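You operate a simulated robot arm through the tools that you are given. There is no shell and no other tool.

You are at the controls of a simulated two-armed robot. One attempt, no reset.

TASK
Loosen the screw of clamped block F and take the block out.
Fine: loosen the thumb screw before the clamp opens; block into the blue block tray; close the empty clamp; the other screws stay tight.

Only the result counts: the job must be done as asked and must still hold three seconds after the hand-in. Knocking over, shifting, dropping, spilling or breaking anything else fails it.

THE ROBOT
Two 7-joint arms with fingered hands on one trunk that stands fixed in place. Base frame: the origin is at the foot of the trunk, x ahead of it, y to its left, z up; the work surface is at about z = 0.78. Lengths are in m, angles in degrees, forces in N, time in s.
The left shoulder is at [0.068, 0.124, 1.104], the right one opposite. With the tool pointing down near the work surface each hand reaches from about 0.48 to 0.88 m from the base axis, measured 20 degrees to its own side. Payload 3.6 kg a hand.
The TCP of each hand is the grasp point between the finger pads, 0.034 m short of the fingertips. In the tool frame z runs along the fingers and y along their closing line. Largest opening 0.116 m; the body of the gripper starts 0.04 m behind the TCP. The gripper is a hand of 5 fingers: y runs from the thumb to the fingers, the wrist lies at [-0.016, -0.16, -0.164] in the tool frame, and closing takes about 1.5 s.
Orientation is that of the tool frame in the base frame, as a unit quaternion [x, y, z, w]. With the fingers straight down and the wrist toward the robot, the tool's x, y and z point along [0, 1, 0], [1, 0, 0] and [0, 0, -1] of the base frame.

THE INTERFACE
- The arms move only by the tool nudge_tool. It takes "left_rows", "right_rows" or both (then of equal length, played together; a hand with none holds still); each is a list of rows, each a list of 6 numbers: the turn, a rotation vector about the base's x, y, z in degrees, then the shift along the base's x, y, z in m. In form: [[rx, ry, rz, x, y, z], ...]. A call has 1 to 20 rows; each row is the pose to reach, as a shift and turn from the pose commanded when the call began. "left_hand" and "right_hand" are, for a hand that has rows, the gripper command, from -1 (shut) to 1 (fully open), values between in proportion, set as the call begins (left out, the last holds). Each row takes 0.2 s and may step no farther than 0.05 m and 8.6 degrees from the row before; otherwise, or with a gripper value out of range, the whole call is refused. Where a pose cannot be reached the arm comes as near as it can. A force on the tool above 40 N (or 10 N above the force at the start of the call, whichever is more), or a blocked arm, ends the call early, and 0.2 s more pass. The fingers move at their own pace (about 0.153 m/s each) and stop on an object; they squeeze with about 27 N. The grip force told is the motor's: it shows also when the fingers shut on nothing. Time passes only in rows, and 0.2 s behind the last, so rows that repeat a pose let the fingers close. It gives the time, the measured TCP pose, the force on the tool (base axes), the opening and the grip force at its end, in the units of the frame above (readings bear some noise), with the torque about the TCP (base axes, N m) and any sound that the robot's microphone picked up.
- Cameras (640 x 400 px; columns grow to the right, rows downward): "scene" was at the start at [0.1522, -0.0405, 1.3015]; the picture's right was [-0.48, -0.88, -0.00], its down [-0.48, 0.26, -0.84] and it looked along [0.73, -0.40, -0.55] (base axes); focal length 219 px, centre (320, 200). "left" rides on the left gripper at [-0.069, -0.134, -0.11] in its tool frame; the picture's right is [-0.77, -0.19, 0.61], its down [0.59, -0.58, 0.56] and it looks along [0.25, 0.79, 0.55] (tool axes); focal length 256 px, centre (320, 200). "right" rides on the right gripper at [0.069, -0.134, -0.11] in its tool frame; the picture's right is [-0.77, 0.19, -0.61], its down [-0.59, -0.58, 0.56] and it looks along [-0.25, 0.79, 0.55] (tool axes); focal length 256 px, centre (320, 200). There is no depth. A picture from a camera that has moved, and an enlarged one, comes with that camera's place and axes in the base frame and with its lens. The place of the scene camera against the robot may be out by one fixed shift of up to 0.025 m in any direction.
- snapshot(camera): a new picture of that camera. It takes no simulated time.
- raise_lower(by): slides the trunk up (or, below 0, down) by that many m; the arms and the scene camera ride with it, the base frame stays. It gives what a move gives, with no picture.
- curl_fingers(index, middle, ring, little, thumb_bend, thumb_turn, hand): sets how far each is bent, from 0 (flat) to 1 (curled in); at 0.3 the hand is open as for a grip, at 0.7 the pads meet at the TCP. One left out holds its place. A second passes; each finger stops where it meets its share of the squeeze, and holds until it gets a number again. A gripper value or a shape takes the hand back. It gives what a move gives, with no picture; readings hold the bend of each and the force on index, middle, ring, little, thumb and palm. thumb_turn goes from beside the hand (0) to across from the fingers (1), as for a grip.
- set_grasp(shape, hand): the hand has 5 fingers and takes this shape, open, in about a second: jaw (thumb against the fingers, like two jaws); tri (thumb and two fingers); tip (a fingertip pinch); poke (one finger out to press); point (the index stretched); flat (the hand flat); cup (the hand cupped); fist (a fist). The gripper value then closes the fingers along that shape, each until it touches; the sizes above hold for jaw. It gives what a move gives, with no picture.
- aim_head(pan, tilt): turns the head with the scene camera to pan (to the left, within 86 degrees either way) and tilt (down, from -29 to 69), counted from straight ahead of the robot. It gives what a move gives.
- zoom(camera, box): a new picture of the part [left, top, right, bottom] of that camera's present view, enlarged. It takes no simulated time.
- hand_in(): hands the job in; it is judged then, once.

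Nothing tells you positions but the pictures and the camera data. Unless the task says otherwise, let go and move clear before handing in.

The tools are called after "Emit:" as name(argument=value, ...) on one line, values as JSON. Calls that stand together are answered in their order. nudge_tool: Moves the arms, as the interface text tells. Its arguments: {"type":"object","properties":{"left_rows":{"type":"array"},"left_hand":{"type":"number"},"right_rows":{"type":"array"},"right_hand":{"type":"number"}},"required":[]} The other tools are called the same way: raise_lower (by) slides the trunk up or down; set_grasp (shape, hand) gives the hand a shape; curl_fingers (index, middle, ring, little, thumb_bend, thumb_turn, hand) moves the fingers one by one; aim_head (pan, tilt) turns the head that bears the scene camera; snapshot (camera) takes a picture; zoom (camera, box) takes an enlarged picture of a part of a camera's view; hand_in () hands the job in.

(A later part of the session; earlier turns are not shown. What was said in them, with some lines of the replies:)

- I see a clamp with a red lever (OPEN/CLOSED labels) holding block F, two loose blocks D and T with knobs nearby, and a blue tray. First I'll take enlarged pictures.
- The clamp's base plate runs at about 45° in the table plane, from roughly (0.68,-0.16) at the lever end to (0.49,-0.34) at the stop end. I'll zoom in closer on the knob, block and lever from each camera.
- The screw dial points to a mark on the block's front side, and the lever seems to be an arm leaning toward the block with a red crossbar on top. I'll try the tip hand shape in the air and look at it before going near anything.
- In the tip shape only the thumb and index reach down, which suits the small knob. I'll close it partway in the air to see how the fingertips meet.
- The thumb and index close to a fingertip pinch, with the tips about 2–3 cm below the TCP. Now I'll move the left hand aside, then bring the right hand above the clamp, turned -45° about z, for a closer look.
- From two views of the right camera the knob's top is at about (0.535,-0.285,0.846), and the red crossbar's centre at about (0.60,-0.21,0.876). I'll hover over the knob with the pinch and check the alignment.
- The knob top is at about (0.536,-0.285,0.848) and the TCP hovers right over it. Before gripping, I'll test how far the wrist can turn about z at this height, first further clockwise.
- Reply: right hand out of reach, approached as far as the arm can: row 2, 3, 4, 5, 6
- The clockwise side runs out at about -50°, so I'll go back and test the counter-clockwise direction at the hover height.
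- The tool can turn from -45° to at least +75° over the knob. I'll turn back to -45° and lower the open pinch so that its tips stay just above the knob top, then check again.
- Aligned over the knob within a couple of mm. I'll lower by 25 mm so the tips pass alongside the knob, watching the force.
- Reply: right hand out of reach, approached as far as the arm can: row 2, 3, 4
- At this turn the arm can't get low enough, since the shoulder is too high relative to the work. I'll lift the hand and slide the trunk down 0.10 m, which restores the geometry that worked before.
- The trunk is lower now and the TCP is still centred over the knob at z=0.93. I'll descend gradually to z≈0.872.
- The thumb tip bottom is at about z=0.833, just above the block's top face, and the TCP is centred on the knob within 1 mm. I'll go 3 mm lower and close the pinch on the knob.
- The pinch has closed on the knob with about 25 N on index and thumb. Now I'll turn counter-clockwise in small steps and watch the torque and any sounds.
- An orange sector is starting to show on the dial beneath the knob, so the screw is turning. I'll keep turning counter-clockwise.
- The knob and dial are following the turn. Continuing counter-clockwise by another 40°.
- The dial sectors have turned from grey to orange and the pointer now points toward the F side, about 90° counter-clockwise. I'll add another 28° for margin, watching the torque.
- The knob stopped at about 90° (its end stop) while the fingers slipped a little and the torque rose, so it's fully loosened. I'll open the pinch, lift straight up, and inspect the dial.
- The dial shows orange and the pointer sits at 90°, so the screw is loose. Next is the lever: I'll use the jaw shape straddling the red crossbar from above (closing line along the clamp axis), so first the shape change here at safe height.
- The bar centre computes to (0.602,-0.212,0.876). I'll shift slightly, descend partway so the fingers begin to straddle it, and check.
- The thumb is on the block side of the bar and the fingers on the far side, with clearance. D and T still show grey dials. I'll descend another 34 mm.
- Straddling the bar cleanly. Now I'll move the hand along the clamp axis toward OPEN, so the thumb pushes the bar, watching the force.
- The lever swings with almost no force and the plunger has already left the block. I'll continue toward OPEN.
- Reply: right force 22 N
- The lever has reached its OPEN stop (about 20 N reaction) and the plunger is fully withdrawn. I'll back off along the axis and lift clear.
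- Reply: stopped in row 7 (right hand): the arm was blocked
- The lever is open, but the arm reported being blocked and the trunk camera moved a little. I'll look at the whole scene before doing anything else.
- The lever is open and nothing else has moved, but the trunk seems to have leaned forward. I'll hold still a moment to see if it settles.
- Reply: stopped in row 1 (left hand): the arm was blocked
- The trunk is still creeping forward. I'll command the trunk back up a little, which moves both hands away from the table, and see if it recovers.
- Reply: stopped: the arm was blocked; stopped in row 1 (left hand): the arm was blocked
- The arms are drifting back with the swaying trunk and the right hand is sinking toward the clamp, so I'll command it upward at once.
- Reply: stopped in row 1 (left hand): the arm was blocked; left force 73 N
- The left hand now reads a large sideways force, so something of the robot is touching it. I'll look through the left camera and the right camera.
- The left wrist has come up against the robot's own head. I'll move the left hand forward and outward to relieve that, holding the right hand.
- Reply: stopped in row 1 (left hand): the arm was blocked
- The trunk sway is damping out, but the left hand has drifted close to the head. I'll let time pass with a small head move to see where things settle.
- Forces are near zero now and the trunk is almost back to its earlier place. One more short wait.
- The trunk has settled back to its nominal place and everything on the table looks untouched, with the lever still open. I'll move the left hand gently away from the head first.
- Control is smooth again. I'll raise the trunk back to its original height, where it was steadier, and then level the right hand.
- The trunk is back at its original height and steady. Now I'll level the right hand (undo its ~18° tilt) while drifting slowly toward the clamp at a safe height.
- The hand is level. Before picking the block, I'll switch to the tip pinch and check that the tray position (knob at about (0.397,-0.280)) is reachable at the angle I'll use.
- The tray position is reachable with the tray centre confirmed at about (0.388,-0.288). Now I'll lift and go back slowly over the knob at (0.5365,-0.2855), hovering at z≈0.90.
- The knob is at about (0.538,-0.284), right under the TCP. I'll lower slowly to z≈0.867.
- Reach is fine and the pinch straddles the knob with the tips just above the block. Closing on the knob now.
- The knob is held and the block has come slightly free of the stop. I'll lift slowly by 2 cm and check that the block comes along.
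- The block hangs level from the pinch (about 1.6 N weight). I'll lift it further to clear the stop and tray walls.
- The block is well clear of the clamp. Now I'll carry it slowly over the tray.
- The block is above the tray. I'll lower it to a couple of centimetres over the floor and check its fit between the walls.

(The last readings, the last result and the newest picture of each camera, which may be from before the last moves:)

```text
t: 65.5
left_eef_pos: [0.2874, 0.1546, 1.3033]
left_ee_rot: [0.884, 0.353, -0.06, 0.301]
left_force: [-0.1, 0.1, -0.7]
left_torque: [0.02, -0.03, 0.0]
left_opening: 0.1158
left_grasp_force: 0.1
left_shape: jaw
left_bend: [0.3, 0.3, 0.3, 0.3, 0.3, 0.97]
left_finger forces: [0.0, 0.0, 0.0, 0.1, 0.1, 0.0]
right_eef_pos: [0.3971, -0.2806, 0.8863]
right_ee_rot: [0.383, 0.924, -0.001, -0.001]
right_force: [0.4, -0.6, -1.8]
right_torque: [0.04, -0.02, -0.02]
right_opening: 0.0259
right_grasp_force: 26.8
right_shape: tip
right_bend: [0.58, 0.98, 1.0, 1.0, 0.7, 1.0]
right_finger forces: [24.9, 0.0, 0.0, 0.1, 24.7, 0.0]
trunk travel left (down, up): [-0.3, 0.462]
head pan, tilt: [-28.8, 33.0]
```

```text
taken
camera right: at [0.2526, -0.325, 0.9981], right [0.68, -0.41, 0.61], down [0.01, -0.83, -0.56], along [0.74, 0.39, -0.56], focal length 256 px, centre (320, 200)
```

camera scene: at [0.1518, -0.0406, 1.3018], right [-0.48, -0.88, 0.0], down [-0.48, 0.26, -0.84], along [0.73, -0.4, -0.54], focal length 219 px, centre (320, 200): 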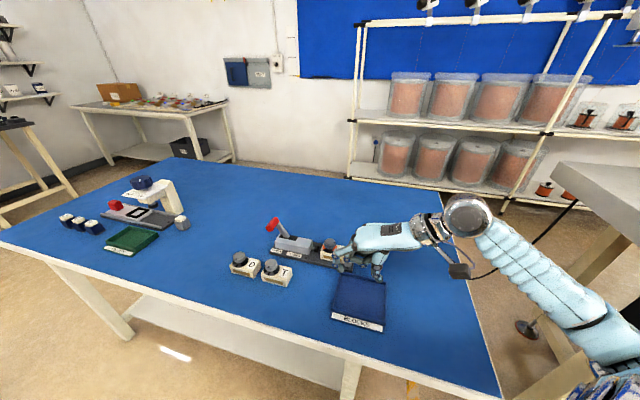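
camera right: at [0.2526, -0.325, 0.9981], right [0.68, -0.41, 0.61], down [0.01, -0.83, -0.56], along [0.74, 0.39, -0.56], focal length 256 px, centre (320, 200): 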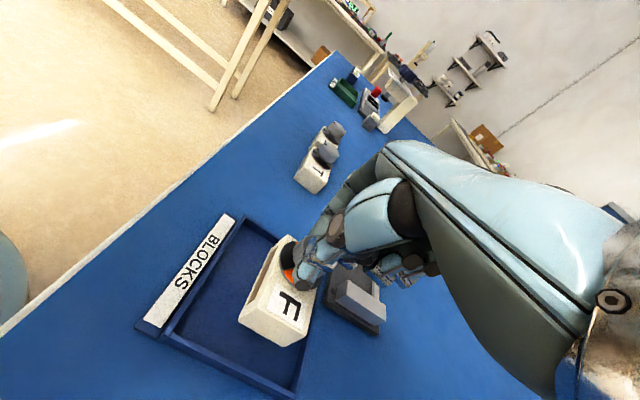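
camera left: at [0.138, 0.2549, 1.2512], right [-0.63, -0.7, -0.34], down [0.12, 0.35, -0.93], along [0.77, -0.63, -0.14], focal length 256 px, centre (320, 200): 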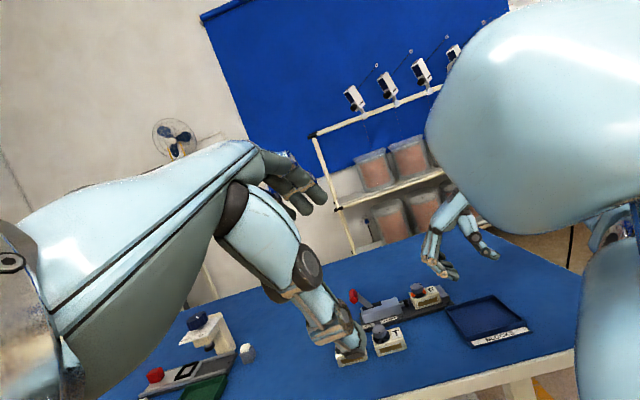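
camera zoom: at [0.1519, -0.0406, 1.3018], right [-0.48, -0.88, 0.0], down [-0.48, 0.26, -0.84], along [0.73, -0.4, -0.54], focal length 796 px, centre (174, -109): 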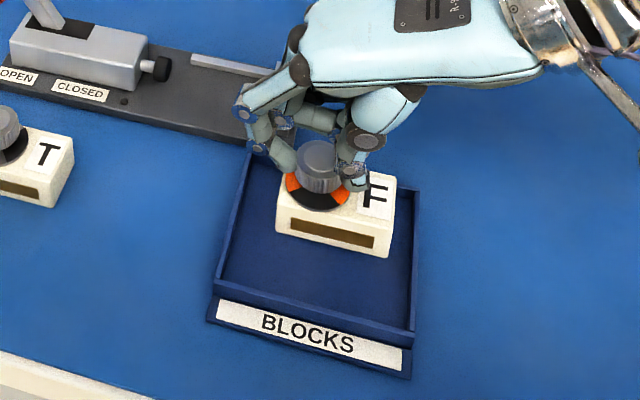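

The block sits centred between the tray walls. I'll lower it gently to the floor in small steps.

Emit:
nudge_tool(right_rows=[[0, 0, 0, 0, 0, -0.005], [0, 0, 0, 0, 0, -0.01], [0, 0, 0, 0, 0, -0.015], [0, 0, 0, 0, 0, -0.019], [0, 0, 0, 0, 0, -0.022], [0, 0, 0, 0, 0, -0.022]])

Emit:
zoom(camera="right", box=[140, 200, 360, 400])

Emit:
zoom(camera="scene", box=[310, 240, 410, 330])

```text
t: 67.0
left_eef_pos: [0.2872, 0.1553, 1.3023]
left_ee_rot: [0.884, 0.352, -0.06, 0.302]
left_force: [0.4, -0.4, -0.6]
left_torque: [0.0, 0.05, -0.01]
left_opening: 0.116
left_grasp_force: 0.1
left_shape: jaw
left_bend: [0.3, 0.3, 0.3, 0.3, 0.3, 0.97]
left_finger forces: [0.0, 0.0, 0.1, 0.0, 0.0, 0.0]
right_eef_pos: [0.3959, -0.2797, 0.8657]
right_ee_rot: [0.384, 0.924, -0.002, 0.0]
right_force: [-0.6, 0.3, -2.2]
right_torque: [0.03, -0.01, -0.03]
right_opening: 0.026
right_grasp_force: 27.0
right_shape: tip
right_bend: [0.58, 0.98, 1.0, 1.0, 0.7, 1.0]
right_finger forces: [24.8, 0.0, 0.0, 0.0, 24.7, 0.1]
trunk travel left (down, up): [-0.3, 0.462]
head pan, tilt: [-28.8, 33.0]
```

```text
2.00 times, centred on (250, 300) of right
camera zoom: at [0.2526, -0.325, 0.976], right [0.68, -0.41, 0.61], down [0.01, -0.83, -0.56], along [0.74, 0.39, -0.56], focal length 512 px, centre (460, 0)
```

zoom: 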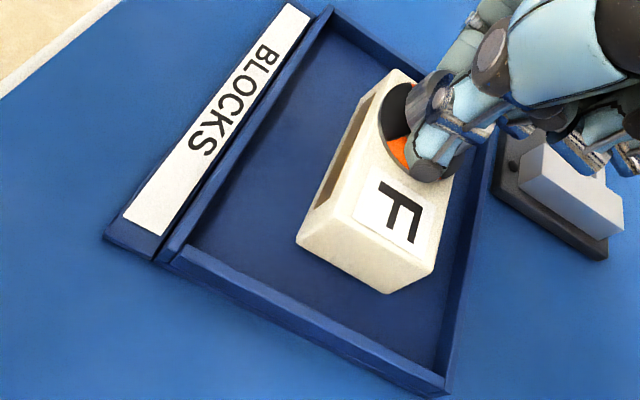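

```text
4.44 times, centred on (360, 285) of scene
camera zoom: at [0.1519, -0.0407, 1.3018], right [-0.48, -0.88, 0.0], down [-0.48, 0.26, -0.84], along [0.73, -0.4, -0.54], focal length 973 px, centre (142, -178)
```

zoom: 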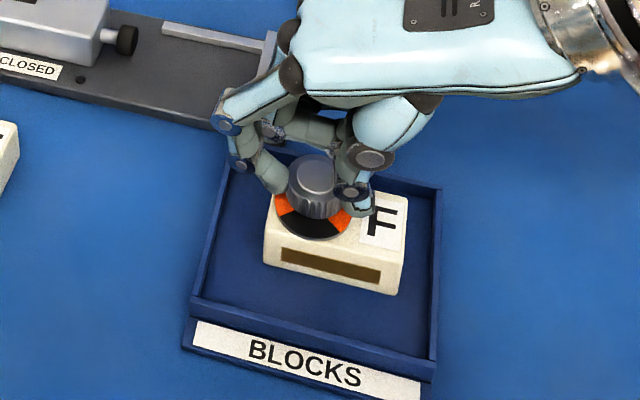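

Still hanging free. I'll shift 4 mm away from the far wall and continue down in 2 mm steps until the weight transfers.

Emit:
nudge_tool(right_rows=[[0, 0, 0, -0.002, 0.002, 0], [0, 0, 0, -0.003, 0.003, -0.002], [0, 0, 0, -0.003, 0.003, -0.004], [0, 0, 0, -0.003, 0.003, -0.006], [0, 0, 0, -0.003, 0.003, -0.006]])

```text
t: 68.2
left_eef_pos: [0.285, 0.1545, 1.3032]
left_ee_rot: [0.883, 0.353, -0.058, 0.302]
left_force: [0.6, 0.6, -0.3]
left_torque: [0.02, -0.03, -0.02]
left_opening: 0.1159
left_grasp_force: 0.1
left_shape: jaw
left_bend: [0.3, 0.3, 0.3, 0.3, 0.3, 0.97]
left_finger forces: [0.1, 0.0, 0.1, 0.1, 0.0, 0.1]
right_eef_pos: [0.3937, -0.277, 0.8609]
right_ee_rot: [0.384, 0.923, -0.001, 0.001]
right_force: [-4.2, -4.8, 14.8]
right_torque: [-0.07, 0.07, -0.03]
right_opening: 0.0258
right_grasp_force: 27.0
right_shape: tip
right_bend: [0.58, 0.98, 1.0, 1.0, 0.7, 1.0]
right_finger forces: [24.5, 0.0, 0.1, 0.0, 32.8, 0.0]
trunk travel left (down, up): [-0.3, 0.462]
head pan, tilt: [-28.8, 33.0]
```

The block is on the tray floor (reaction of about 15 N). I'll ease up 2 mm, then open the pinch and lift away.

Emit:
nudge_tool(right_rows=[[0, 0, 0, 0, 0, 0.0015], [0, 0, 0, 0, 0, 0.0015]])

Emit:
nudge_tool(right_rows=[[0, 0, 0, 0, 0, 0], [0, 0, 0, 0, 0, 0], [0, 0, 0, 0, 0, 0], [0, 0, 0, 0, 0, 0], [0, 0, 0, 0, 0, 0]], right_hand=0.2)

Emit:
zoom(camera="scene", box=[310, 240, 410, 330])

Emit:
zoom(camera="right", box=[140, 200, 360, 400])

```text
t: 68.8
left_eef_pos: [0.2873, 0.1556, 1.3032]
left_ee_rot: [0.884, 0.352, -0.06, 0.303]
left_force: [0.1, 0.0, 0.6]
left_torque: [0.01, -0.01, -0.02]
left_opening: 0.116
left_grasp_force: 0.1
left_shape: jaw
left_bend: [0.3, 0.3, 0.3, 0.3, 0.3, 0.97]
left_finger forces: [0.0, 0.0, 0.0, 0.0, 0.0, 0.0]
right_eef_pos: [0.3936, -0.2772, 0.8606]
right_ee_rot: [0.383, 0.924, 0.0, -0.001]
right_force: [-1.8, -4.1, 10.3]
right_torque: [-0.06, -0.04, 0.0]
right_opening: 0.0256
right_grasp_force: 27.1
right_shape: tip
right_bend: [0.58, 0.98, 1.0, 1.0, 0.7, 1.0]
right_finger forces: [24.9, 0.0, 0.0, 0.0, 30.1, 0.0]
trunk travel left (down, up): [-0.3, 0.462]
head pan, tilt: [-28.8, 33.0]
```

```text
t: 70.0
left_eef_pos: [0.2875, 0.1544, 1.3024]
left_ee_rot: [0.883, 0.353, -0.059, 0.303]
left_force: [-0.7, 0.1, 0.7]
left_torque: [0.0, 0.0, 0.01]
left_opening: 0.1161
left_grasp_force: 0.1
left_shape: jaw
left_bend: [0.3, 0.3, 0.3, 0.3, 0.3, 0.97]
left_finger forces: [0.0, 0.0, 0.0, 0.0, 0.1, 0.0]
right_eef_pos: [0.3935, -0.2768, 0.8604]
right_ee_rot: [0.383, 0.924, 0.0, -0.001]
right_force: [-0.1, -0.1, -0.4]
right_torque: [0.0, -0.03, -0.02]
right_opening: 0.0687
right_grasp_force: 0.1
right_shape: tip
right_bend: [0.37, 0.96, 0.98, 0.98, 0.6, 0.99]
right_finger forces: [0.1, 0.0, 0.0, 0.0, 0.1, 0.1]
trunk travel left (down, up): [-0.3, 0.462]
head pan, tilt: [-28.8, 33.0]
```

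```text
4.44 times, centred on (360, 285) of scene
camera zoom: at [0.1518, -0.0406, 1.3018], right [-0.48, -0.88, 0.0], down [-0.48, 0.26, -0.84], along [0.73, -0.4, -0.54], focal length 973 px, centre (142, -178)
```

zoom: 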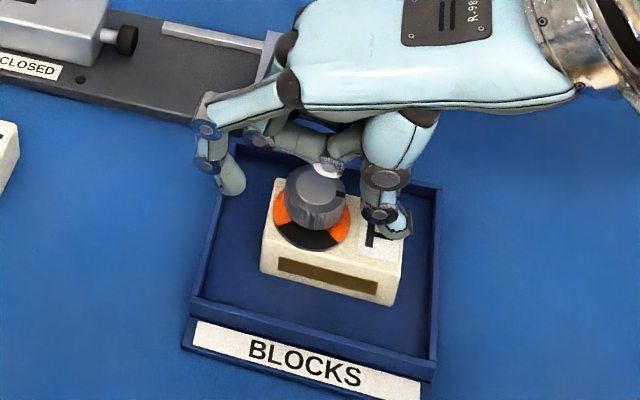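

```text
2.00 times, centred on (250, 300) of right
camera zoom: at [0.2494, -0.3217, 0.9715], right [0.68, -0.41, 0.61], down [0.01, -0.83, -0.56], along [0.74, 0.39, -0.56], focal length 512 px, centre (460, 0)
```

zoom: 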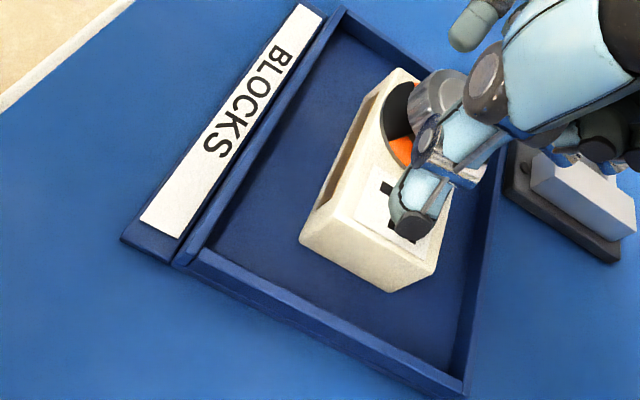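

The block is released and sits flat in the tray, with its dial still orange. I'll lift straight up slowly.

Emit:
nudge_tool(right_rows=[[0, 0, 0, 0, 0, 0.01], [0, 0, 0, 0, 0, 0.025], [0, 0, 0, 0, 0, 0.045], [0, 0, 0, 0, 0, 0.065], [0, 0, 0, 0, 0, 0.085], [0, 0, 0, 0, 0, 0.105], [0, 0, 0, 0, 0, 0.125], [0, 0, 0, 0, 0, 0.14], [0, 0, 0, 0, 0, 0.14]])

Emit:
zoom(camera="scene", box=[250, 190, 410, 330])

Emit:
zoom(camera="scene", box=[260, 210, 320, 260])

```text
t: 72.0
left_eef_pos: [0.2868, 0.1547, 1.3023]
left_ee_rot: [0.884, 0.352, -0.06, 0.302]
left_force: [0.0, 0.0, -0.4]
left_torque: [0.01, 0.01, 0.0]
left_opening: 0.1158
left_grasp_force: 0.0
left_shape: jaw
left_bend: [0.3, 0.3, 0.3, 0.3, 0.3, 0.97]
left_finger forces: [0.1, 0.1, 0.1, 0.1, 0.0, 0.0]
right_eef_pos: [0.3936, -0.2758, 1.0008]
right_ee_rot: [0.384, 0.924, -0.001, 0.0]
right_force: [-0.1, -0.1, 0.3]
right_torque: [0.03, -0.03, -0.01]
right_opening: 0.0693
right_grasp_force: 0.1
right_shape: tip
right_bend: [0.37, 0.96, 0.98, 0.98, 0.6, 0.99]
right_finger forces: [0.1, 0.0, 0.1, 0.0, 0.0, 0.1]
trunk travel left (down, up): [-0.3, 0.462]
head pan, tilt: [-28.8, 33.0]
```

```text
2.86 times, centred on (330, 260) of scene
camera zoom: at [0.1518, -0.0406, 1.3018], right [-0.48, -0.88, 0.0], down [-0.48, 0.26, -0.84], along [0.73, -0.4, -0.54], focal length 626 px, centre (291, 29)
```

zoom: 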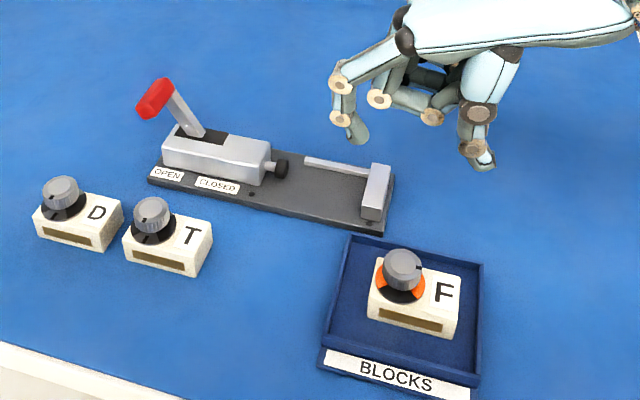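

```text
8.00 times, centred on (290, 235) of scene
camera zoom: at [0.1518, -0.0406, 1.3018], right [-0.48, -0.88, 0.0], down [-0.48, 0.26, -0.84], along [0.73, -0.4, -0.54], focal length 1751 px, centre (560, -80)
```

zoom: 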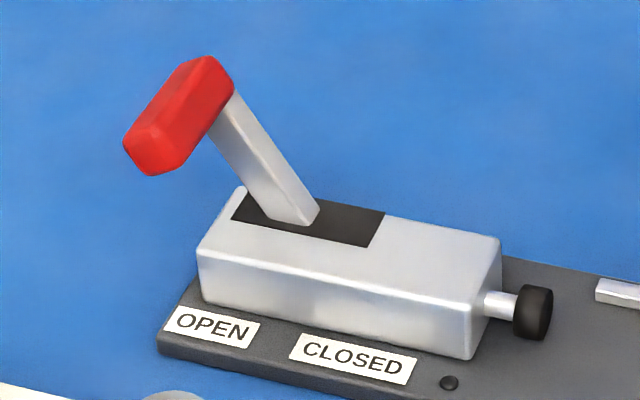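

Block F is in the tray. Next I close the empty clamp: the red bar, in OPEN position, is at about (0.668,-0.154,0.868). I'll change to jaw with a wide opening and move slowly over it.

Emit:
set_grasp(hand="right", shape="jaw")

Emit:
nudge_tool(right_rows=[[0, 0, 0, 0.008, 0.003, 0], [0, 0, 0, 0.022, 0.009, 0], [0, 0, 0, 0.04, 0.017, 0], [0, 0, 0, 0.06, 0.025, 0], [0, 0, 0, 0.08, 0.033, 0], [0, 0, 0, 0.1, 0.041, 0], [0, 0, 0, 0.12, 0.05, 0], [0, 0, 0, 0.14, 0.058, 0], [0, 0, 0, 0.16, 0.066, 0], [0, 0, 0, 0.18, 0.074, 0], [0, 0, 0, 0.2, 0.083, 0], [0, 0, 0, 0.218, 0.09, 0], [0, 0, 0, 0.234, 0.097, 0], [0, 0, 0, 0.248, 0.103, 0], [0, 0, 0, 0.258, 0.107, 0], [0, 0, 0, 0.261, 0.108, 0], [0, 0, 0, 0.261, 0.108, 0]], right_hand=0.55)

Emit:
snapshot(camera="scene")

Emit:
snapshot(camera="right")

```text
t: 72.8
left_eef_pos: [0.2877, 0.1547, 1.3033]
left_ee_rot: [0.884, 0.353, -0.06, 0.302]
left_force: [-0.1, -0.3, -0.3]
left_torque: [-0.02, 0.0, -0.02]
left_opening: 0.116
left_grasp_force: 0.1
left_shape: jaw
left_bend: [0.3, 0.3, 0.3, 0.3, 0.3, 0.97]
left_finger forces: [0.2, 0.0, 0.1, 0.0, 0.0, 0.1]
right_eef_pos: [0.3935, -0.2776, 0.9999]
right_ee_rot: [0.383, 0.924, -0.001, 0.0]
right_force: [0.5, -0.2, -0.1]
right_torque: [0.01, 0.0, 0.04]
right_opening: 0.1159
right_grasp_force: 0.1
right_shape: jaw
right_bend: [0.3, 0.3, 0.3, 0.3, 0.3, 0.97]
right_finger forces: [0.0, 0.0, 0.1, 0.0, 0.1, 0.0]
trunk travel left (down, up): [-0.3, 0.462]
head pan, tilt: [-28.8, 33.0]
```

```text
t: 76.5
left_eef_pos: [0.2878, 0.1556, 1.3031]
left_ee_rot: [0.884, 0.352, -0.06, 0.303]
left_force: [0.7, -0.3, 0.7]
left_torque: [0.0, 0.01, -0.03]
left_opening: 0.1161
left_grasp_force: 0.0
left_shape: jaw
left_bend: [0.3, 0.3, 0.3, 0.3, 0.3, 0.97]
left_finger forces: [0.1, 0.0, 0.0, 0.0, 0.0, 0.0]
right_eef_pos: [0.6551, -0.1691, 1.0005]
right_ee_rot: [0.384, 0.923, -0.001, 0.0]
right_force: [1.4, 0.6, -1.1]
right_torque: [-0.01, 0.01, 0.01]
right_opening: 0.0902
right_grasp_force: 0.1
right_shape: jaw
right_bend: [0.33, 0.35, 0.47, 0.47, 0.52, 0.98]
right_finger forces: [0.0, 0.0, 0.0, 0.0, 0.1, 0.0]
trunk travel left (down, up): [-0.3, 0.462]
head pan, tilt: [-28.8, 33.0]
```

```text
taken
camera scene: at [0.1519, -0.0405, 1.3018], right [-0.48, -0.88, 0.0], down [-0.48, 0.26, -0.84], along [0.73, -0.4, -0.54], focal length 219 px, centre (320, 200)
```

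scene: 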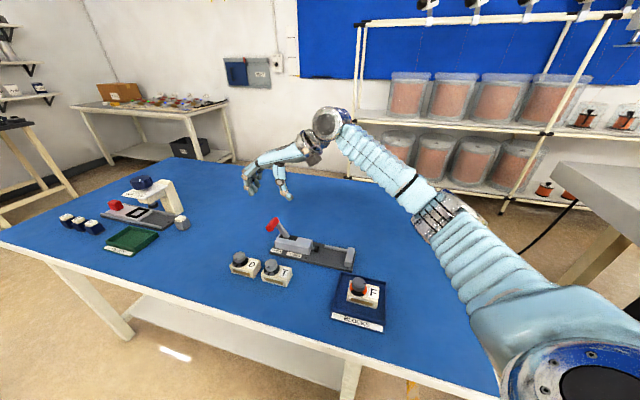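

```text
taken
camera right: at [0.5112, -0.2135, 1.1117], right [0.68, -0.41, 0.61], down [0.01, -0.83, -0.56], along [0.74, 0.39, -0.56], focal length 256 px, centre (320, 200)
```

right: 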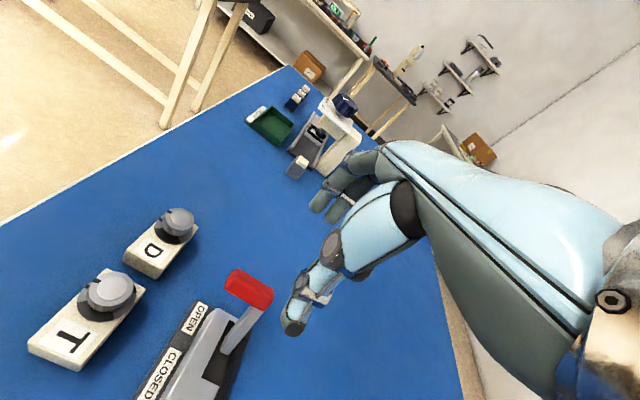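

The bar computes to about (0.661,-0.157,0.866) and will lie between thumb and fingers. I'll descend slowly, pausing just above it.

Emit:
nudge_tool(right_rows=[[0, 0, 0, 0, 0, -0.012], [0, 0, 0, 0, 0, -0.028], [0, 0, 0, 0, 0, -0.044], [0, 0, 0, 0, 0, -0.06], [0, 0, 0, 0, 0, -0.074], [0, 0, 0, 0, 0, -0.084], [0, 0, 0, 0, 0, -0.084]])

Emit:
zoom(camera="scene", box=[230, 160, 350, 260])

Emit:
zoom(camera="right", box=[200, 180, 380, 360])

```text
t: 78.0
left_eef_pos: [0.2874, 0.1556, 1.3031]
left_ee_rot: [0.884, 0.352, -0.06, 0.302]
left_force: [-0.7, -0.7, -0.5]
left_torque: [0.01, 0.01, 0.04]
left_opening: 0.116
left_grasp_force: 0.0
left_shape: jaw
left_bend: [0.3, 0.3, 0.3, 0.3, 0.3, 0.97]
left_finger forces: [0.1, 0.0, 0.1, 0.1, 0.0, 0.1]
right_eef_pos: [0.6554, -0.1682, 0.9167]
right_ee_rot: [0.384, 0.923, -0.001, 0.0]
right_force: [-0.3, 0.5, 0.2]
right_torque: [0.01, 0.02, -0.01]
right_opening: 0.0898
right_grasp_force: 0.1
right_shape: jaw
right_bend: [0.33, 0.35, 0.47, 0.47, 0.52, 0.98]
right_finger forces: [0.0, 0.1, 0.0, 0.0, 0.0, 0.1]
trunk travel left (down, up): [-0.3, 0.462]
head pan, tilt: [-28.8, 33.0]
```

```text
4.00 times, centred on (290, 210) of scene
camera zoom: at [0.1519, -0.0404, 1.3018], right [-0.48, -0.88, 0.0], down [-0.48, 0.26, -0.84], along [0.73, -0.4, -0.54], focal length 876 px, centre (440, 160)
```

zoom: 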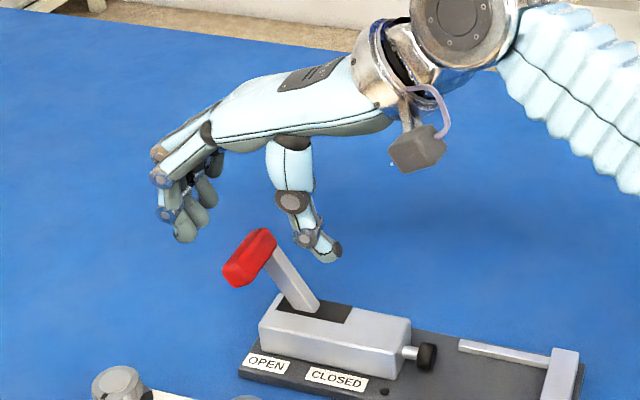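

```text
2.22 times, centred on (290, 270) of right
camera zoom: at [0.5112, -0.2136, 1.0272], right [0.68, -0.41, 0.61], down [0.01, -0.83, -0.56], along [0.74, 0.39, -0.56], focal length 569 px, centre (387, 44)
```

zoom: 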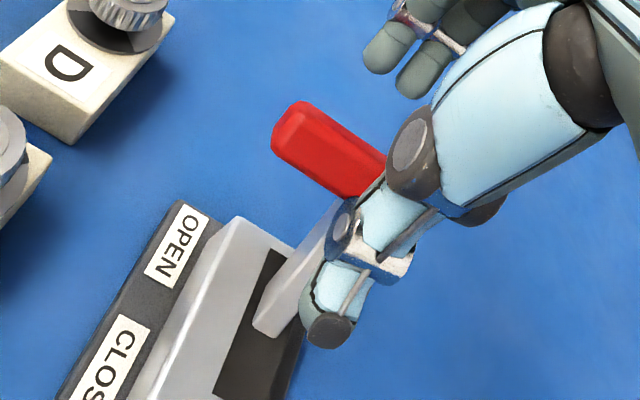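

The bar lies between thumb and fingers with clearance on both sides. Descending another 36 mm.

Emit:
nudge_tool(right_rows=[[0, 0, 0, 0, 0, -0.01], [0, 0, 0, 0, 0, -0.02], [0, 0, 0, 0, 0, -0.03], [0, 0, 0, 0, 0, -0.036], [0, 0, 0, 0, 0, -0.036]])

Emit:
zoom(camera="scene", box=[230, 160, 350, 260])

Emit:
zoom(camera="right", box=[200, 180, 380, 360])

```text
t: 79.2
left_eef_pos: [0.2874, 0.1546, 1.3028]
left_ee_rot: [0.884, 0.353, -0.06, 0.302]
left_force: [0.2, -0.7, 0.5]
left_torque: [0.04, -0.01, 0.01]
left_opening: 0.1161
left_grasp_force: 0.1
left_shape: jaw
left_bend: [0.3, 0.3, 0.3, 0.3, 0.3, 0.97]
left_finger forces: [0.1, 0.1, 0.0, 0.0, 0.0, 0.1]
right_eef_pos: [0.6545, -0.1684, 0.8805]
right_ee_rot: [0.384, 0.924, -0.001, 0.0]
right_force: [-0.4, -0.7, 0.0]
right_torque: [0.0, 0.01, 0.0]
right_opening: 0.0903
right_grasp_force: 0.0
right_shape: jaw
right_bend: [0.33, 0.35, 0.47, 0.47, 0.52, 0.98]
right_finger forces: [0.1, 0.0, 0.0, 0.1, 0.1, 0.1]
trunk travel left (down, up): [-0.3, 0.462]
head pan, tilt: [-28.8, 33.0]
```

```text
4.00 times, centred on (290, 210) of scene
camera zoom: at [0.1519, -0.0405, 1.3018], right [-0.48, -0.88, 0.0], down [-0.48, 0.26, -0.84], along [0.73, -0.4, -0.54], focal length 876 px, centre (440, 160)
```

zoom: 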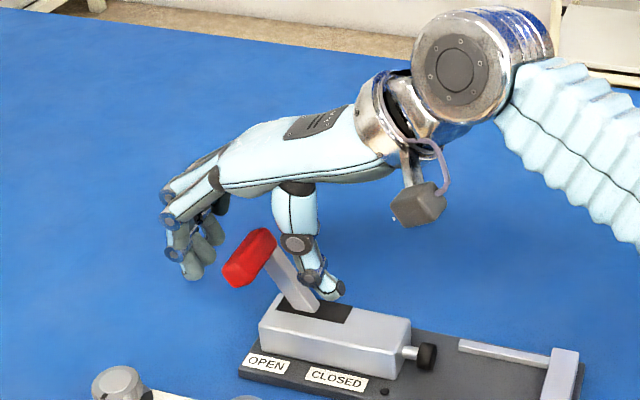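

```text
2.22 times, centred on (290, 270) of right
camera zoom: at [0.5111, -0.2137, 0.9913], right [0.68, -0.41, 0.61], down [0.01, -0.83, -0.56], along [0.74, 0.39, -0.56], focal length 569 px, centre (387, 44)
```

zoom: 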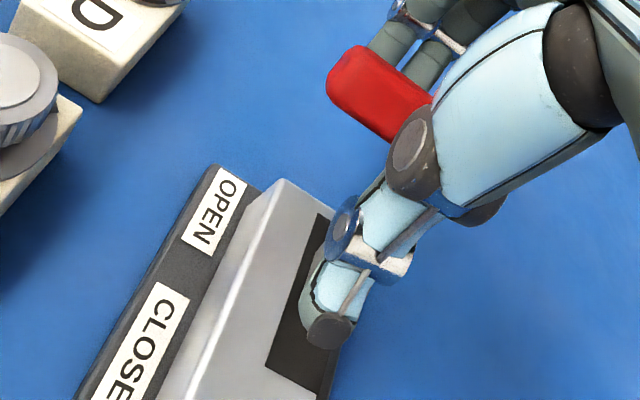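

Positioned. Now I'll draw the hand along the clamp axis toward CLOSED, so the fingers pull the bar over, slowly.

Emit:
nudge_tool(right_rows=[[0, 0, 0, -0.005, -0.005, 0], [0, 0, 0, -0.01, -0.01, 0], [0, 0, 0, -0.015, -0.015, 0], [0, 0, 0, -0.02, -0.02, 0], [0, 0, 0, -0.025, -0.025, 0], [0, 0, 0, -0.03, -0.03, 0], [0, 0, 0, -0.035, -0.035, 0], [0, 0, 0, -0.04, -0.04, 0], [0, 0, 0, -0.04, -0.04, 0]])

Emit:
zoom(camera="scene", box=[230, 160, 350, 260])

Emit:
zoom(camera="right", box=[200, 180, 380, 360])

```text
t: 81.2
left_eef_pos: [0.2872, 0.1552, 1.3021]
left_ee_rot: [0.884, 0.352, -0.06, 0.301]
left_force: [0.9, 0.4, -0.8]
left_torque: [0.0, -0.01, -0.03]
left_opening: 0.1161
left_grasp_force: 0.0
left_shape: jaw
left_bend: [0.3, 0.3, 0.3, 0.3, 0.3, 0.97]
left_finger forces: [0.1, 0.0, 0.0, 0.1, 0.1, 0.0]
right_eef_pos: [0.6137, -0.2088, 0.8808]
right_ee_rot: [0.384, 0.924, -0.002, -0.001]
right_force: [0.3, 0.7, 0.5]
right_torque: [-0.03, 0.0, 0.0]
right_opening: 0.0902
right_grasp_force: 0.1
right_shape: jaw
right_bend: [0.34, 0.35, 0.47, 0.47, 0.52, 0.98]
right_finger forces: [0.0, 0.0, 0.0, 0.0, 0.1, 0.0]
trunk travel left (down, up): [-0.3, 0.462]
head pan, tilt: [-28.8, 33.0]
```

```text
4.00 times, centred on (290, 210) of scene
camera zoom: at [0.1519, -0.0405, 1.3018], right [-0.48, -0.88, 0.0], down [-0.48, 0.26, -0.84], along [0.73, -0.4, -0.54], focal length 876 px, centre (440, 160)
```

zoom: 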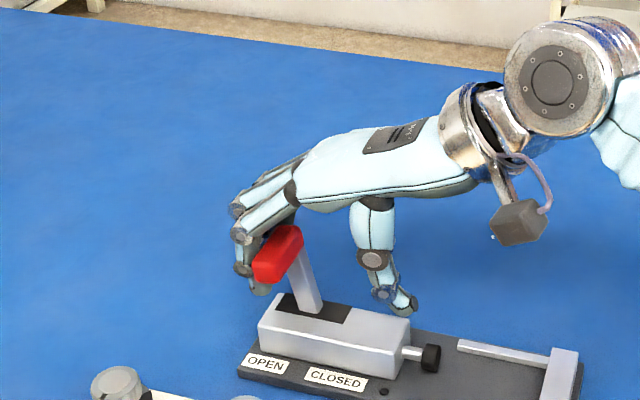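

```text
2.22 times, centred on (290, 270) of right
camera zoom: at [0.4708, -0.2534, 0.9911], right [0.68, -0.41, 0.61], down [0.01, -0.83, -0.56], along [0.74, 0.39, -0.56], focal length 569 px, centre (387, 44)
```

zoom: 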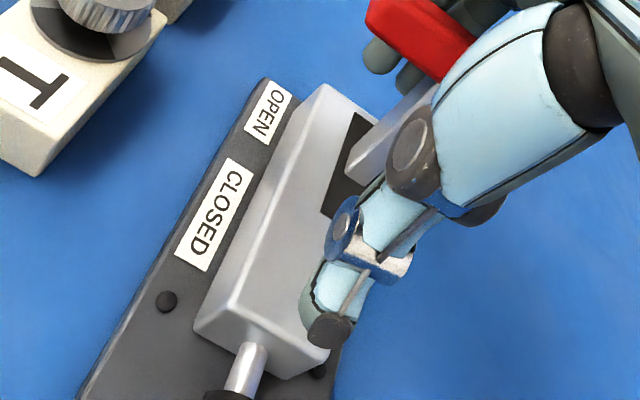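

The lever is following and the plunger is extending. I'll continue toward CLOSED.

Emit:
nudge_tool(right_rows=[[0, 0, 0, -0.005, -0.005, 0], [0, 0, 0, -0.01, -0.01, 0], [0, 0, 0, -0.015, -0.015, 0], [0, 0, 0, -0.02, -0.02, 0], [0, 0, 0, -0.024, -0.024, 0], [0, 0, 0, -0.027, -0.027, 0], [0, 0, 0, -0.03, -0.03, 0], [0, 0, 0, -0.03, -0.03, 0]])

Emit:
zoom(camera="scene", box=[250, 170, 370, 260])

Emit:
zoom(camera="right", box=[200, 180, 380, 360])

```text
t: 83.0
left_eef_pos: [0.287, 0.1537, 1.3015]
left_ee_rot: [0.884, 0.353, -0.06, 0.301]
left_force: [0.8, 0.2, -0.1]
left_torque: [0.0, 0.02, 0.04]
left_opening: 0.1159
left_grasp_force: 0.1
left_shape: jaw
left_bend: [0.3, 0.3, 0.3, 0.3, 0.3, 0.97]
left_finger forces: [0.0, 0.0, 0.2, 0.0, 0.1, 0.0]
right_eef_pos: [0.5856, -0.2383, 0.8806]
right_ee_rot: [0.384, 0.923, 0.0, -0.001]
right_force: [2.8, 2.0, -0.5]
right_torque: [0.06, -0.07, -0.01]
right_opening: 0.0916
right_grasp_force: 0.0
right_shape: jaw
right_bend: [0.34, 0.33, 0.47, 0.47, 0.52, 0.98]
right_finger forces: [0.0, 2.7, 0.0, 0.0, 0.0, 0.0]
trunk travel left (down, up): [-0.3, 0.462]
head pan, tilt: [-28.8, 33.0]
```

```text
4.44 times, centred on (310, 215) of scene
camera zoom: at [0.1523, -0.0401, 1.3018], right [-0.48, -0.88, 0.0], down [-0.48, 0.26, -0.84], along [0.73, -0.4, -0.55], focal length 973 px, centre (364, 133)
```

zoom: 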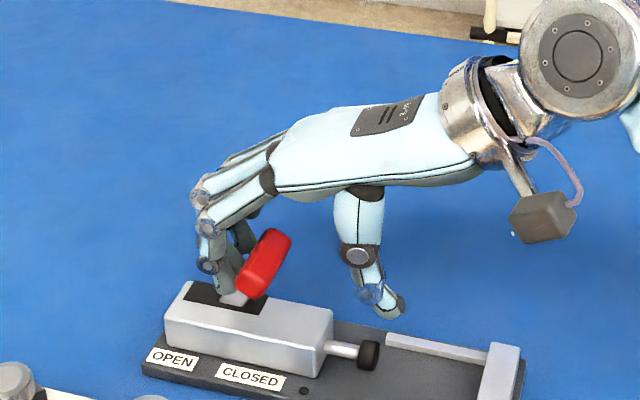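

```text
2.22 times, centred on (290, 270) of right
camera zoom: at [0.4412, -0.2833, 0.9916], right [0.68, -0.41, 0.61], down [0.01, -0.83, -0.56], along [0.74, 0.39, -0.56], focal length 569 px, centre (387, 44)
```

zoom: 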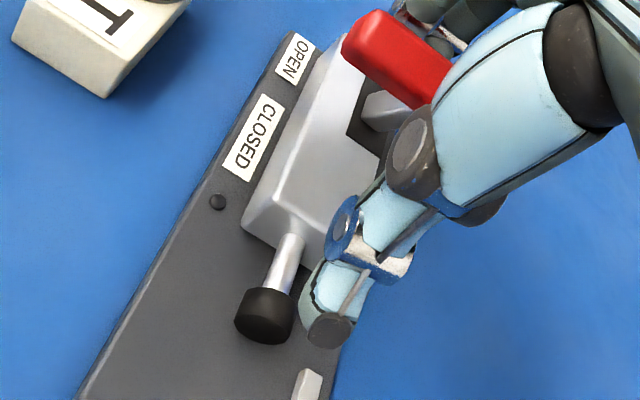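

The lever leans toward CLOSED and a small contact force shows on the middle finger. I'll push a little further to make sure it's against its stop.

Emit:
nudge_tool(right_rows=[[0, 0, 0, -0.002, -0.002, 0], [0, 0, 0, -0.004, -0.004, 0], [0, 0, 0, -0.006, -0.006, 0], [0, 0, 0, -0.008, -0.008, 0], [0, 0, 0, -0.008, -0.008, 0]])

Emit:
zoom(camera="scene", box=[250, 190, 350, 260])

Emit:
zoom(camera="right", box=[200, 180, 380, 360])

```text
t: 84.2
left_eef_pos: [0.289, 0.1562, 1.3029]
left_ee_rot: [0.883, 0.352, -0.061, 0.304]
left_force: [0.4, 0.0, 0.1]
left_torque: [0.01, -0.01, 0.0]
left_opening: 0.1158
left_grasp_force: 0.1
left_shape: jaw
left_bend: [0.3, 0.3, 0.3, 0.3, 0.3, 0.97]
left_finger forces: [0.0, 0.0, 0.0, 0.0, 0.0, 0.0]
right_eef_pos: [0.5773, -0.248, 0.8806]
right_ee_rot: [0.383, 0.924, 0.0, -0.001]
right_force: [7.9, 8.4, -0.9]
right_torque: [0.19, -0.17, 0.12]
right_opening: 0.0947
right_grasp_force: 0.1
right_shape: jaw
right_bend: [0.34, 0.3, 0.47, 0.47, 0.52, 0.98]
right_finger forces: [0.1, 10.0, 0.0, 0.0, 0.0, 0.0]
trunk travel left (down, up): [-0.3, 0.462]
head pan, tilt: [-28.8, 33.0]
```

```text
5.71 times, centred on (300, 225) of scene
camera zoom: at [0.1532, -0.0392, 1.3017], right [-0.48, -0.88, 0.0], down [-0.48, 0.26, -0.84], along [0.73, -0.4, -0.55], focal length 1251 px, centre (434, 57)
```

zoom: 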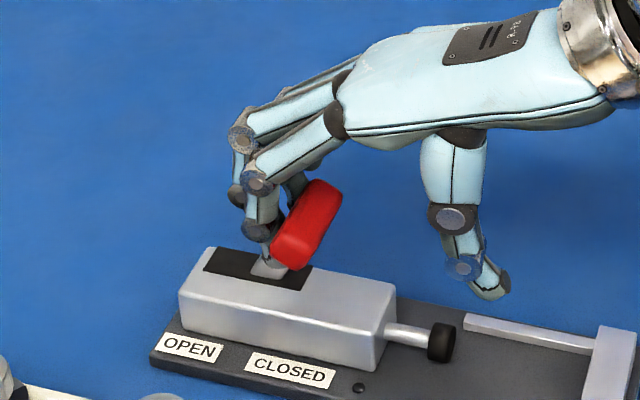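

```text
2.22 times, centred on (290, 270) of right
camera zoom: at [0.4335, -0.2909, 0.9918], right [0.68, -0.41, 0.61], down [0.01, -0.83, -0.56], along [0.74, 0.39, -0.56], focal length 569 px, centre (387, 44)
```

zoom: 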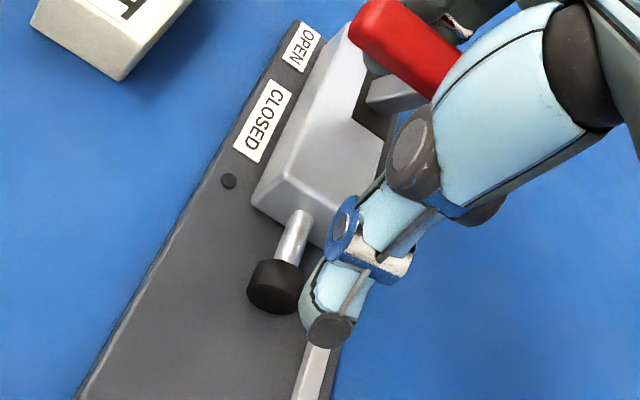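

The force rose to about 11 N without the lever moving further, and bar and plunger match their original closed positions. I'll back the fingers off and then lift clear slowly.

Emit:
nudge_tool(right_rows=[[0, 0, 0, 0.003, 0.003, 0], [0, 0, 0, 0.006, 0.006, 0], [0, 0, 0, 0.01, 0.01, 0], [0, 0, 0, 0.014, 0.014, 0], [0, 0, 0, 0.017, 0.017, 0], [0, 0, 0, 0.017, 0.017, 0]])

Emit:
zoom(camera="scene", box=[250, 190, 350, 260])

Emit:
zoom(camera="right", box=[200, 180, 380, 360])

```text
t: 85.7
left_eef_pos: [0.2876, 0.1549, 1.3022]
left_ee_rot: [0.883, 0.353, -0.06, 0.303]
left_force: [-0.4, 0.5, 0.2]
left_torque: [-0.01, -0.02, -0.02]
left_opening: 0.1159
left_grasp_force: 0.0
left_shape: jaw
left_bend: [0.3, 0.3, 0.3, 0.3, 0.3, 0.97]
left_finger forces: [0.0, 0.0, 0.0, 0.0, 0.0, 0.0]
right_eef_pos: [0.5921, -0.2296, 0.8798]
right_ee_rot: [0.383, 0.924, -0.002, 0.0]
right_force: [-0.3, 0.6, 0.1]
right_torque: [0.01, -0.02, -0.02]
right_opening: 0.0901
right_grasp_force: 0.0
right_shape: jaw
right_bend: [0.34, 0.35, 0.47, 0.47, 0.52, 0.98]
right_finger forces: [0.0, 0.0, 0.0, 0.0, 0.0, 0.0]
trunk travel left (down, up): [-0.3, 0.462]
head pan, tilt: [-28.8, 33.0]
```

```text
5.71 times, centred on (300, 225) of scene
camera zoom: at [0.1518, -0.0405, 1.3018], right [-0.48, -0.88, 0.0], down [-0.48, 0.26, -0.84], along [0.73, -0.4, -0.54], focal length 1251 px, centre (434, 57)
```

zoom: 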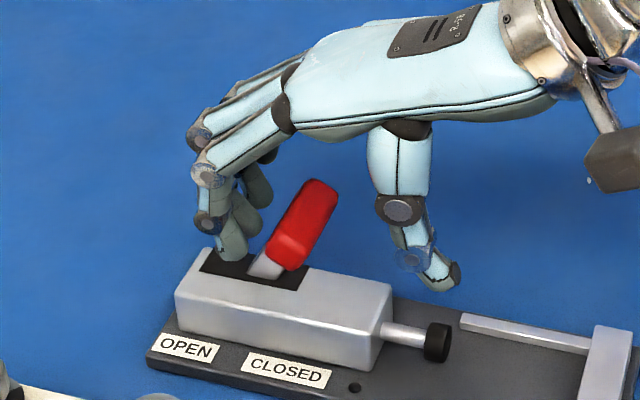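

```text
2.22 times, centred on (290, 270) of right
camera zoom: at [0.45, -0.2745, 0.9913], right [0.68, -0.41, 0.61], down [0.01, -0.83, -0.56], along [0.74, 0.39, -0.56], focal length 569 px, centre (387, 44)
```

zoom: 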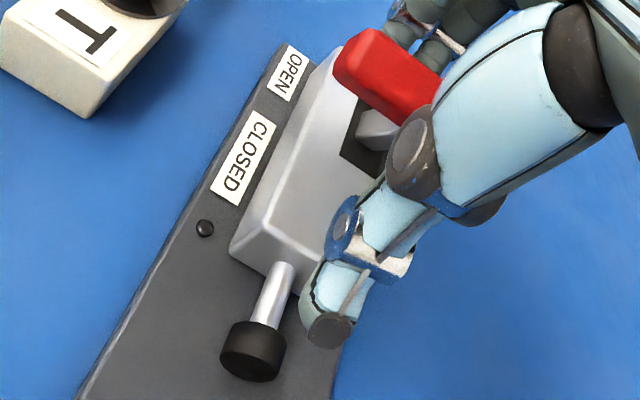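

The hand is free and the lever stays at CLOSED. Lifting straight up slowly.

Emit:
nudge_tool(right_rows=[[0, 0, 0, 0, 0, 0.008], [0, 0, 0, 0, 0, 0.018], [0, 0, 0, 0, 0, 0.03], [0, 0, 0, 0, 0, 0.045], [0, 0, 0, 0, 0, 0.06], [0, 0, 0, 0, 0, 0.075], [0, 0, 0, 0, 0, 0.09], [0, 0, 0, 0, 0, 0.105], [0, 0, 0, 0, 0, 0.118], [0, 0, 0, 0, 0, 0.125], [0, 0, 0, 0, 0, 0.125]])

Emit:
snapshot(camera="scene")

Emit:
zoom(camera="scene", box=[260, 210, 360, 280])

```text
t: 88.0
left_eef_pos: [0.2877, 0.1549, 1.3026]
left_ee_rot: [0.884, 0.353, -0.061, 0.301]
left_force: [0.4, 0.7, 0.6]
left_torque: [0.02, -0.01, 0.02]
left_opening: 0.1159
left_grasp_force: 0.1
left_shape: jaw
left_bend: [0.3, 0.3, 0.3, 0.3, 0.3, 0.97]
left_finger forces: [0.1, 0.0, 0.0, 0.1, 0.0, 0.0]
right_eef_pos: [0.5936, -0.2295, 1.0058]
right_ee_rot: [0.383, 0.924, -0.001, 0.0]
right_force: [-0.3, 0.1, -0.2]
right_torque: [-0.01, -0.02, -0.02]
right_opening: 0.0902
right_grasp_force: 0.1
right_shape: jaw
right_bend: [0.34, 0.35, 0.47, 0.47, 0.52, 0.98]
right_finger forces: [0.0, 0.0, 0.1, 0.1, 0.0, 0.1]
trunk travel left (down, up): [-0.3, 0.462]
head pan, tilt: [-28.8, 33.0]
```

```text
taken
camera scene: at [0.1519, -0.0405, 1.3018], right [-0.48, -0.88, 0.0], down [-0.48, 0.26, -0.84], along [0.73, -0.4, -0.54], focal length 219 px, centre (320, 200)
```

scene: 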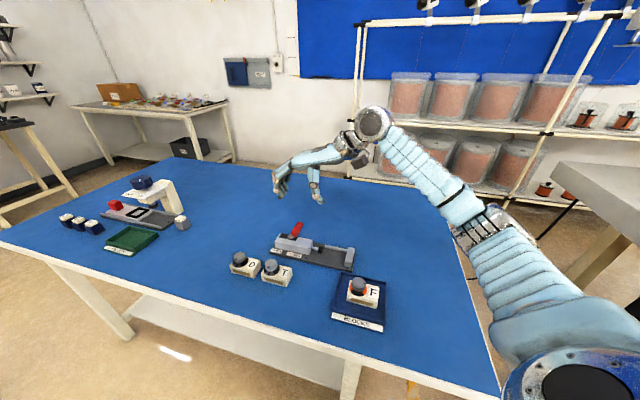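

```text
5.71 times, centred on (310, 245) of scene
camera zoom: at [0.1519, -0.0405, 1.3018], right [-0.48, -0.88, 0.0], down [-0.48, 0.26, -0.84], along [0.73, -0.4, -0.54], focal length 1251 px, centre (377, -57)
```

zoom: 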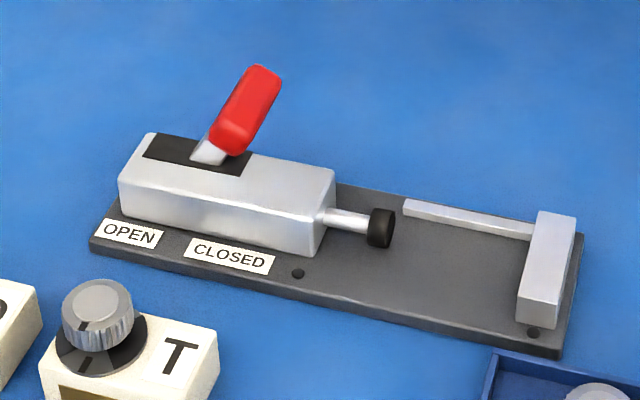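

The clamp looks closed. I'll compare it with the original view by repeating the exact same zooms, and also check the tray, D and T.

Emit:
zoom(camera="scene", box=[265, 210, 325, 265])

Emit:
zoom(camera="scene", box=[225, 240, 305, 295])

Emit:
zoom(camera="scene", box=[315, 260, 405, 340])

Emit:
zoom(camera="scene", box=[40, 160, 220, 270])

```text
7.27 times, centred on (295, 238) of scene
camera zoom: at [0.1519, -0.0405, 1.3018], right [-0.48, -0.88, 0.0], down [-0.48, 0.26, -0.84], along [0.73, -0.4, -0.54], focal length 1592 px, centre (502, -73)
```

zoom: 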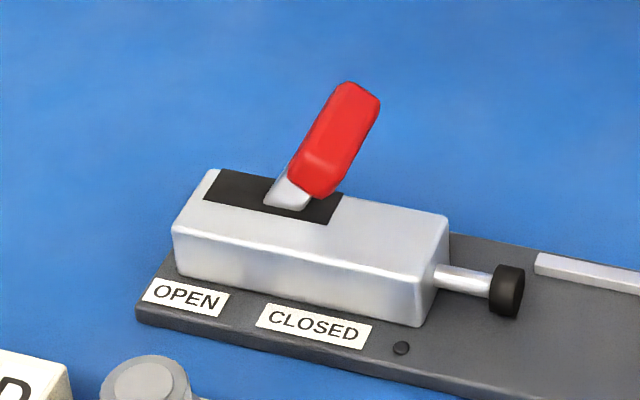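

```text
7.27 times, centred on (265, 268) of scene
camera zoom: at [0.1519, -0.0405, 1.3018], right [-0.48, -0.88, 0.0], down [-0.48, 0.26, -0.84], along [0.73, -0.4, -0.54], focal length 1592 px, centre (720, -291)
```

zoom: 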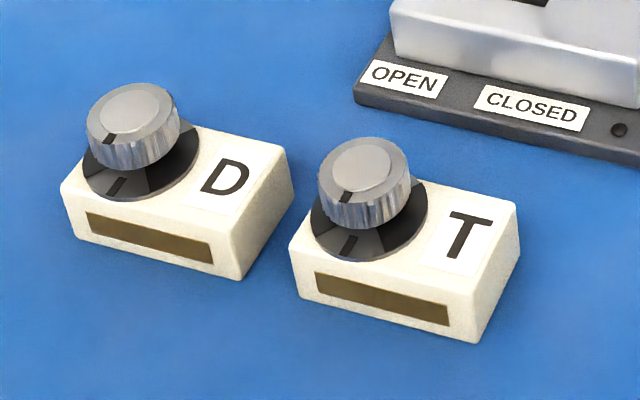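

```text
5.00 times, centred on (360, 300) of scene
camera zoom: at [0.1519, -0.0405, 1.3018], right [-0.48, -0.88, 0.0], down [-0.48, 0.26, -0.84], along [0.73, -0.4, -0.54], focal length 1095 px, centre (120, -300)
```

zoom: 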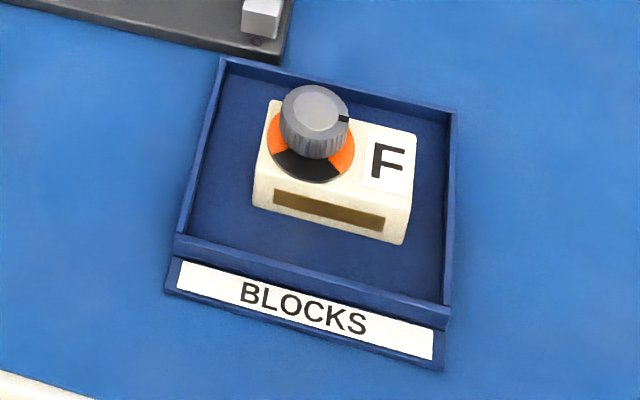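

```text
3.56 times, centred on (130, 215) of scene
camera zoom: at [0.1519, -0.0405, 1.3018], right [-0.48, -0.88, 0.0], down [-0.48, 0.26, -0.84], along [0.73, -0.4, -0.54], focal length 778 px, centre (996, 147)
```

zoom: 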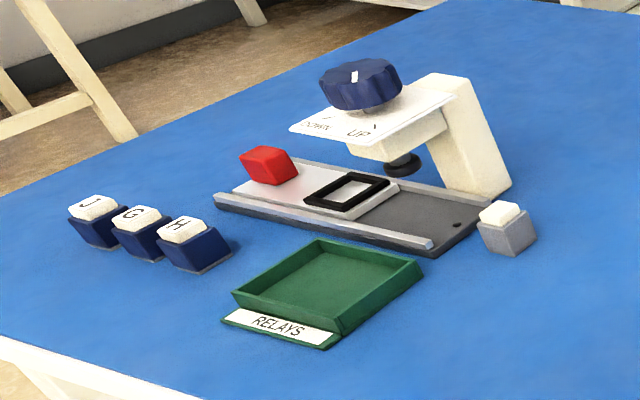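

All matches the starting view: the lever is at CLOSED, D and T are untouched with grey dials, F is in the tray with its screw loose. I'll retreat the right hand well clear and let it settle.

Emit:
nudge_tool(right_rows=[[0, 0, 0, -0.004, -0.006, 0.006], [0, 0, 0, -0.014, -0.018, 0.014], [0, 0, 0, -0.026, -0.032, 0.024], [0, 0, 0, -0.038, -0.046, 0.034], [0, 0, 0, -0.05, -0.06, 0.044], [0, 0, 0, -0.062, -0.074, 0.054], [0, 0, 0, -0.074, -0.088, 0.064], [0, 0, 0, -0.084, -0.1, 0.074], [0, 0, 0, -0.09, -0.108, 0.08], [0, 0, 0, -0.092, -0.11, 0.082], [0, 0, 0, -0.092, -0.11, 0.082], [0, 0, 0, -0.092, -0.11, 0.082]])

Emit:
snapshot(camera="scene")

```text
t: 90.7
left_eef_pos: [0.2886, 0.1535, 1.3023]
left_ee_rot: [0.884, 0.353, -0.06, 0.302]
left_force: [0.5, -0.2, 0.0]
left_torque: [0.03, -0.02, 0.01]
left_opening: 0.1162
left_grasp_force: 0.1
left_shape: jaw
left_bend: [0.3, 0.3, 0.3, 0.3, 0.3, 0.97]
left_finger forces: [0.0, 0.1, 0.0, 0.0, 0.0, 0.0]
right_eef_pos: [0.5017, -0.3396, 1.0882]
right_ee_rot: [0.384, 0.923, -0.001, 0.0]
right_force: [-0.8, -0.7, 0.5]
right_torque: [-0.01, -0.01, 0.02]
right_opening: 0.0906
right_grasp_force: 0.1
right_shape: jaw
right_bend: [0.34, 0.35, 0.47, 0.47, 0.52, 0.98]
right_finger forces: [0.0, 0.0, 0.0, 0.1, 0.1, 0.0]
trunk travel left (down, up): [-0.3, 0.462]
head pan, tilt: [-28.8, 33.0]
```

```text
taken
camera scene: at [0.1519, -0.0405, 1.3018], right [-0.48, -0.88, 0.0], down [-0.48, 0.26, -0.84], along [0.73, -0.4, -0.54], focal length 219 px, centre (320, 200)
```

scene: 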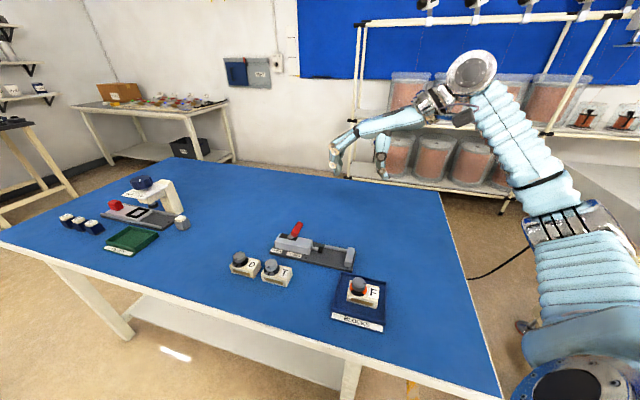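

Block F rests in the blue tray with its screw loosened. The empty clamp is closed, D and T are undisturbed, and both hands are clear and steady, so I'm handing the job in.

Emit:
hand_in()

```text
The job is handed in.
```

Block F is out of the clamp and lying in the blue tray with its screw loosened, and the job is handed in. I haven't seen a verdict.

- **Screw:** I turned F's thumb screw about 90° counter-clockwise to its stop before touching the lever. Its dial changed from grey to orange and still shows orange in the tray.
- **Clamp:** I swung the lever to OPEN, lifted the block out by its knob and set it on the tray floor. I then pushed the empty clamp back to CLOSED. The lever and plunger match their starting positions in the pictures.
- **Other blocks:** D and T are where they started, and their dials are still grey.

**Trunk sway:** After I opened the lever, the trunk swayed forward for a few seconds. Both arms drifted, and the left wrist pressed against the robot's own head with about 70 N. I let it settle, raised the trunk back to its original height and did the rest slowly. In the pictures afterwards, nothing on the table had moved.
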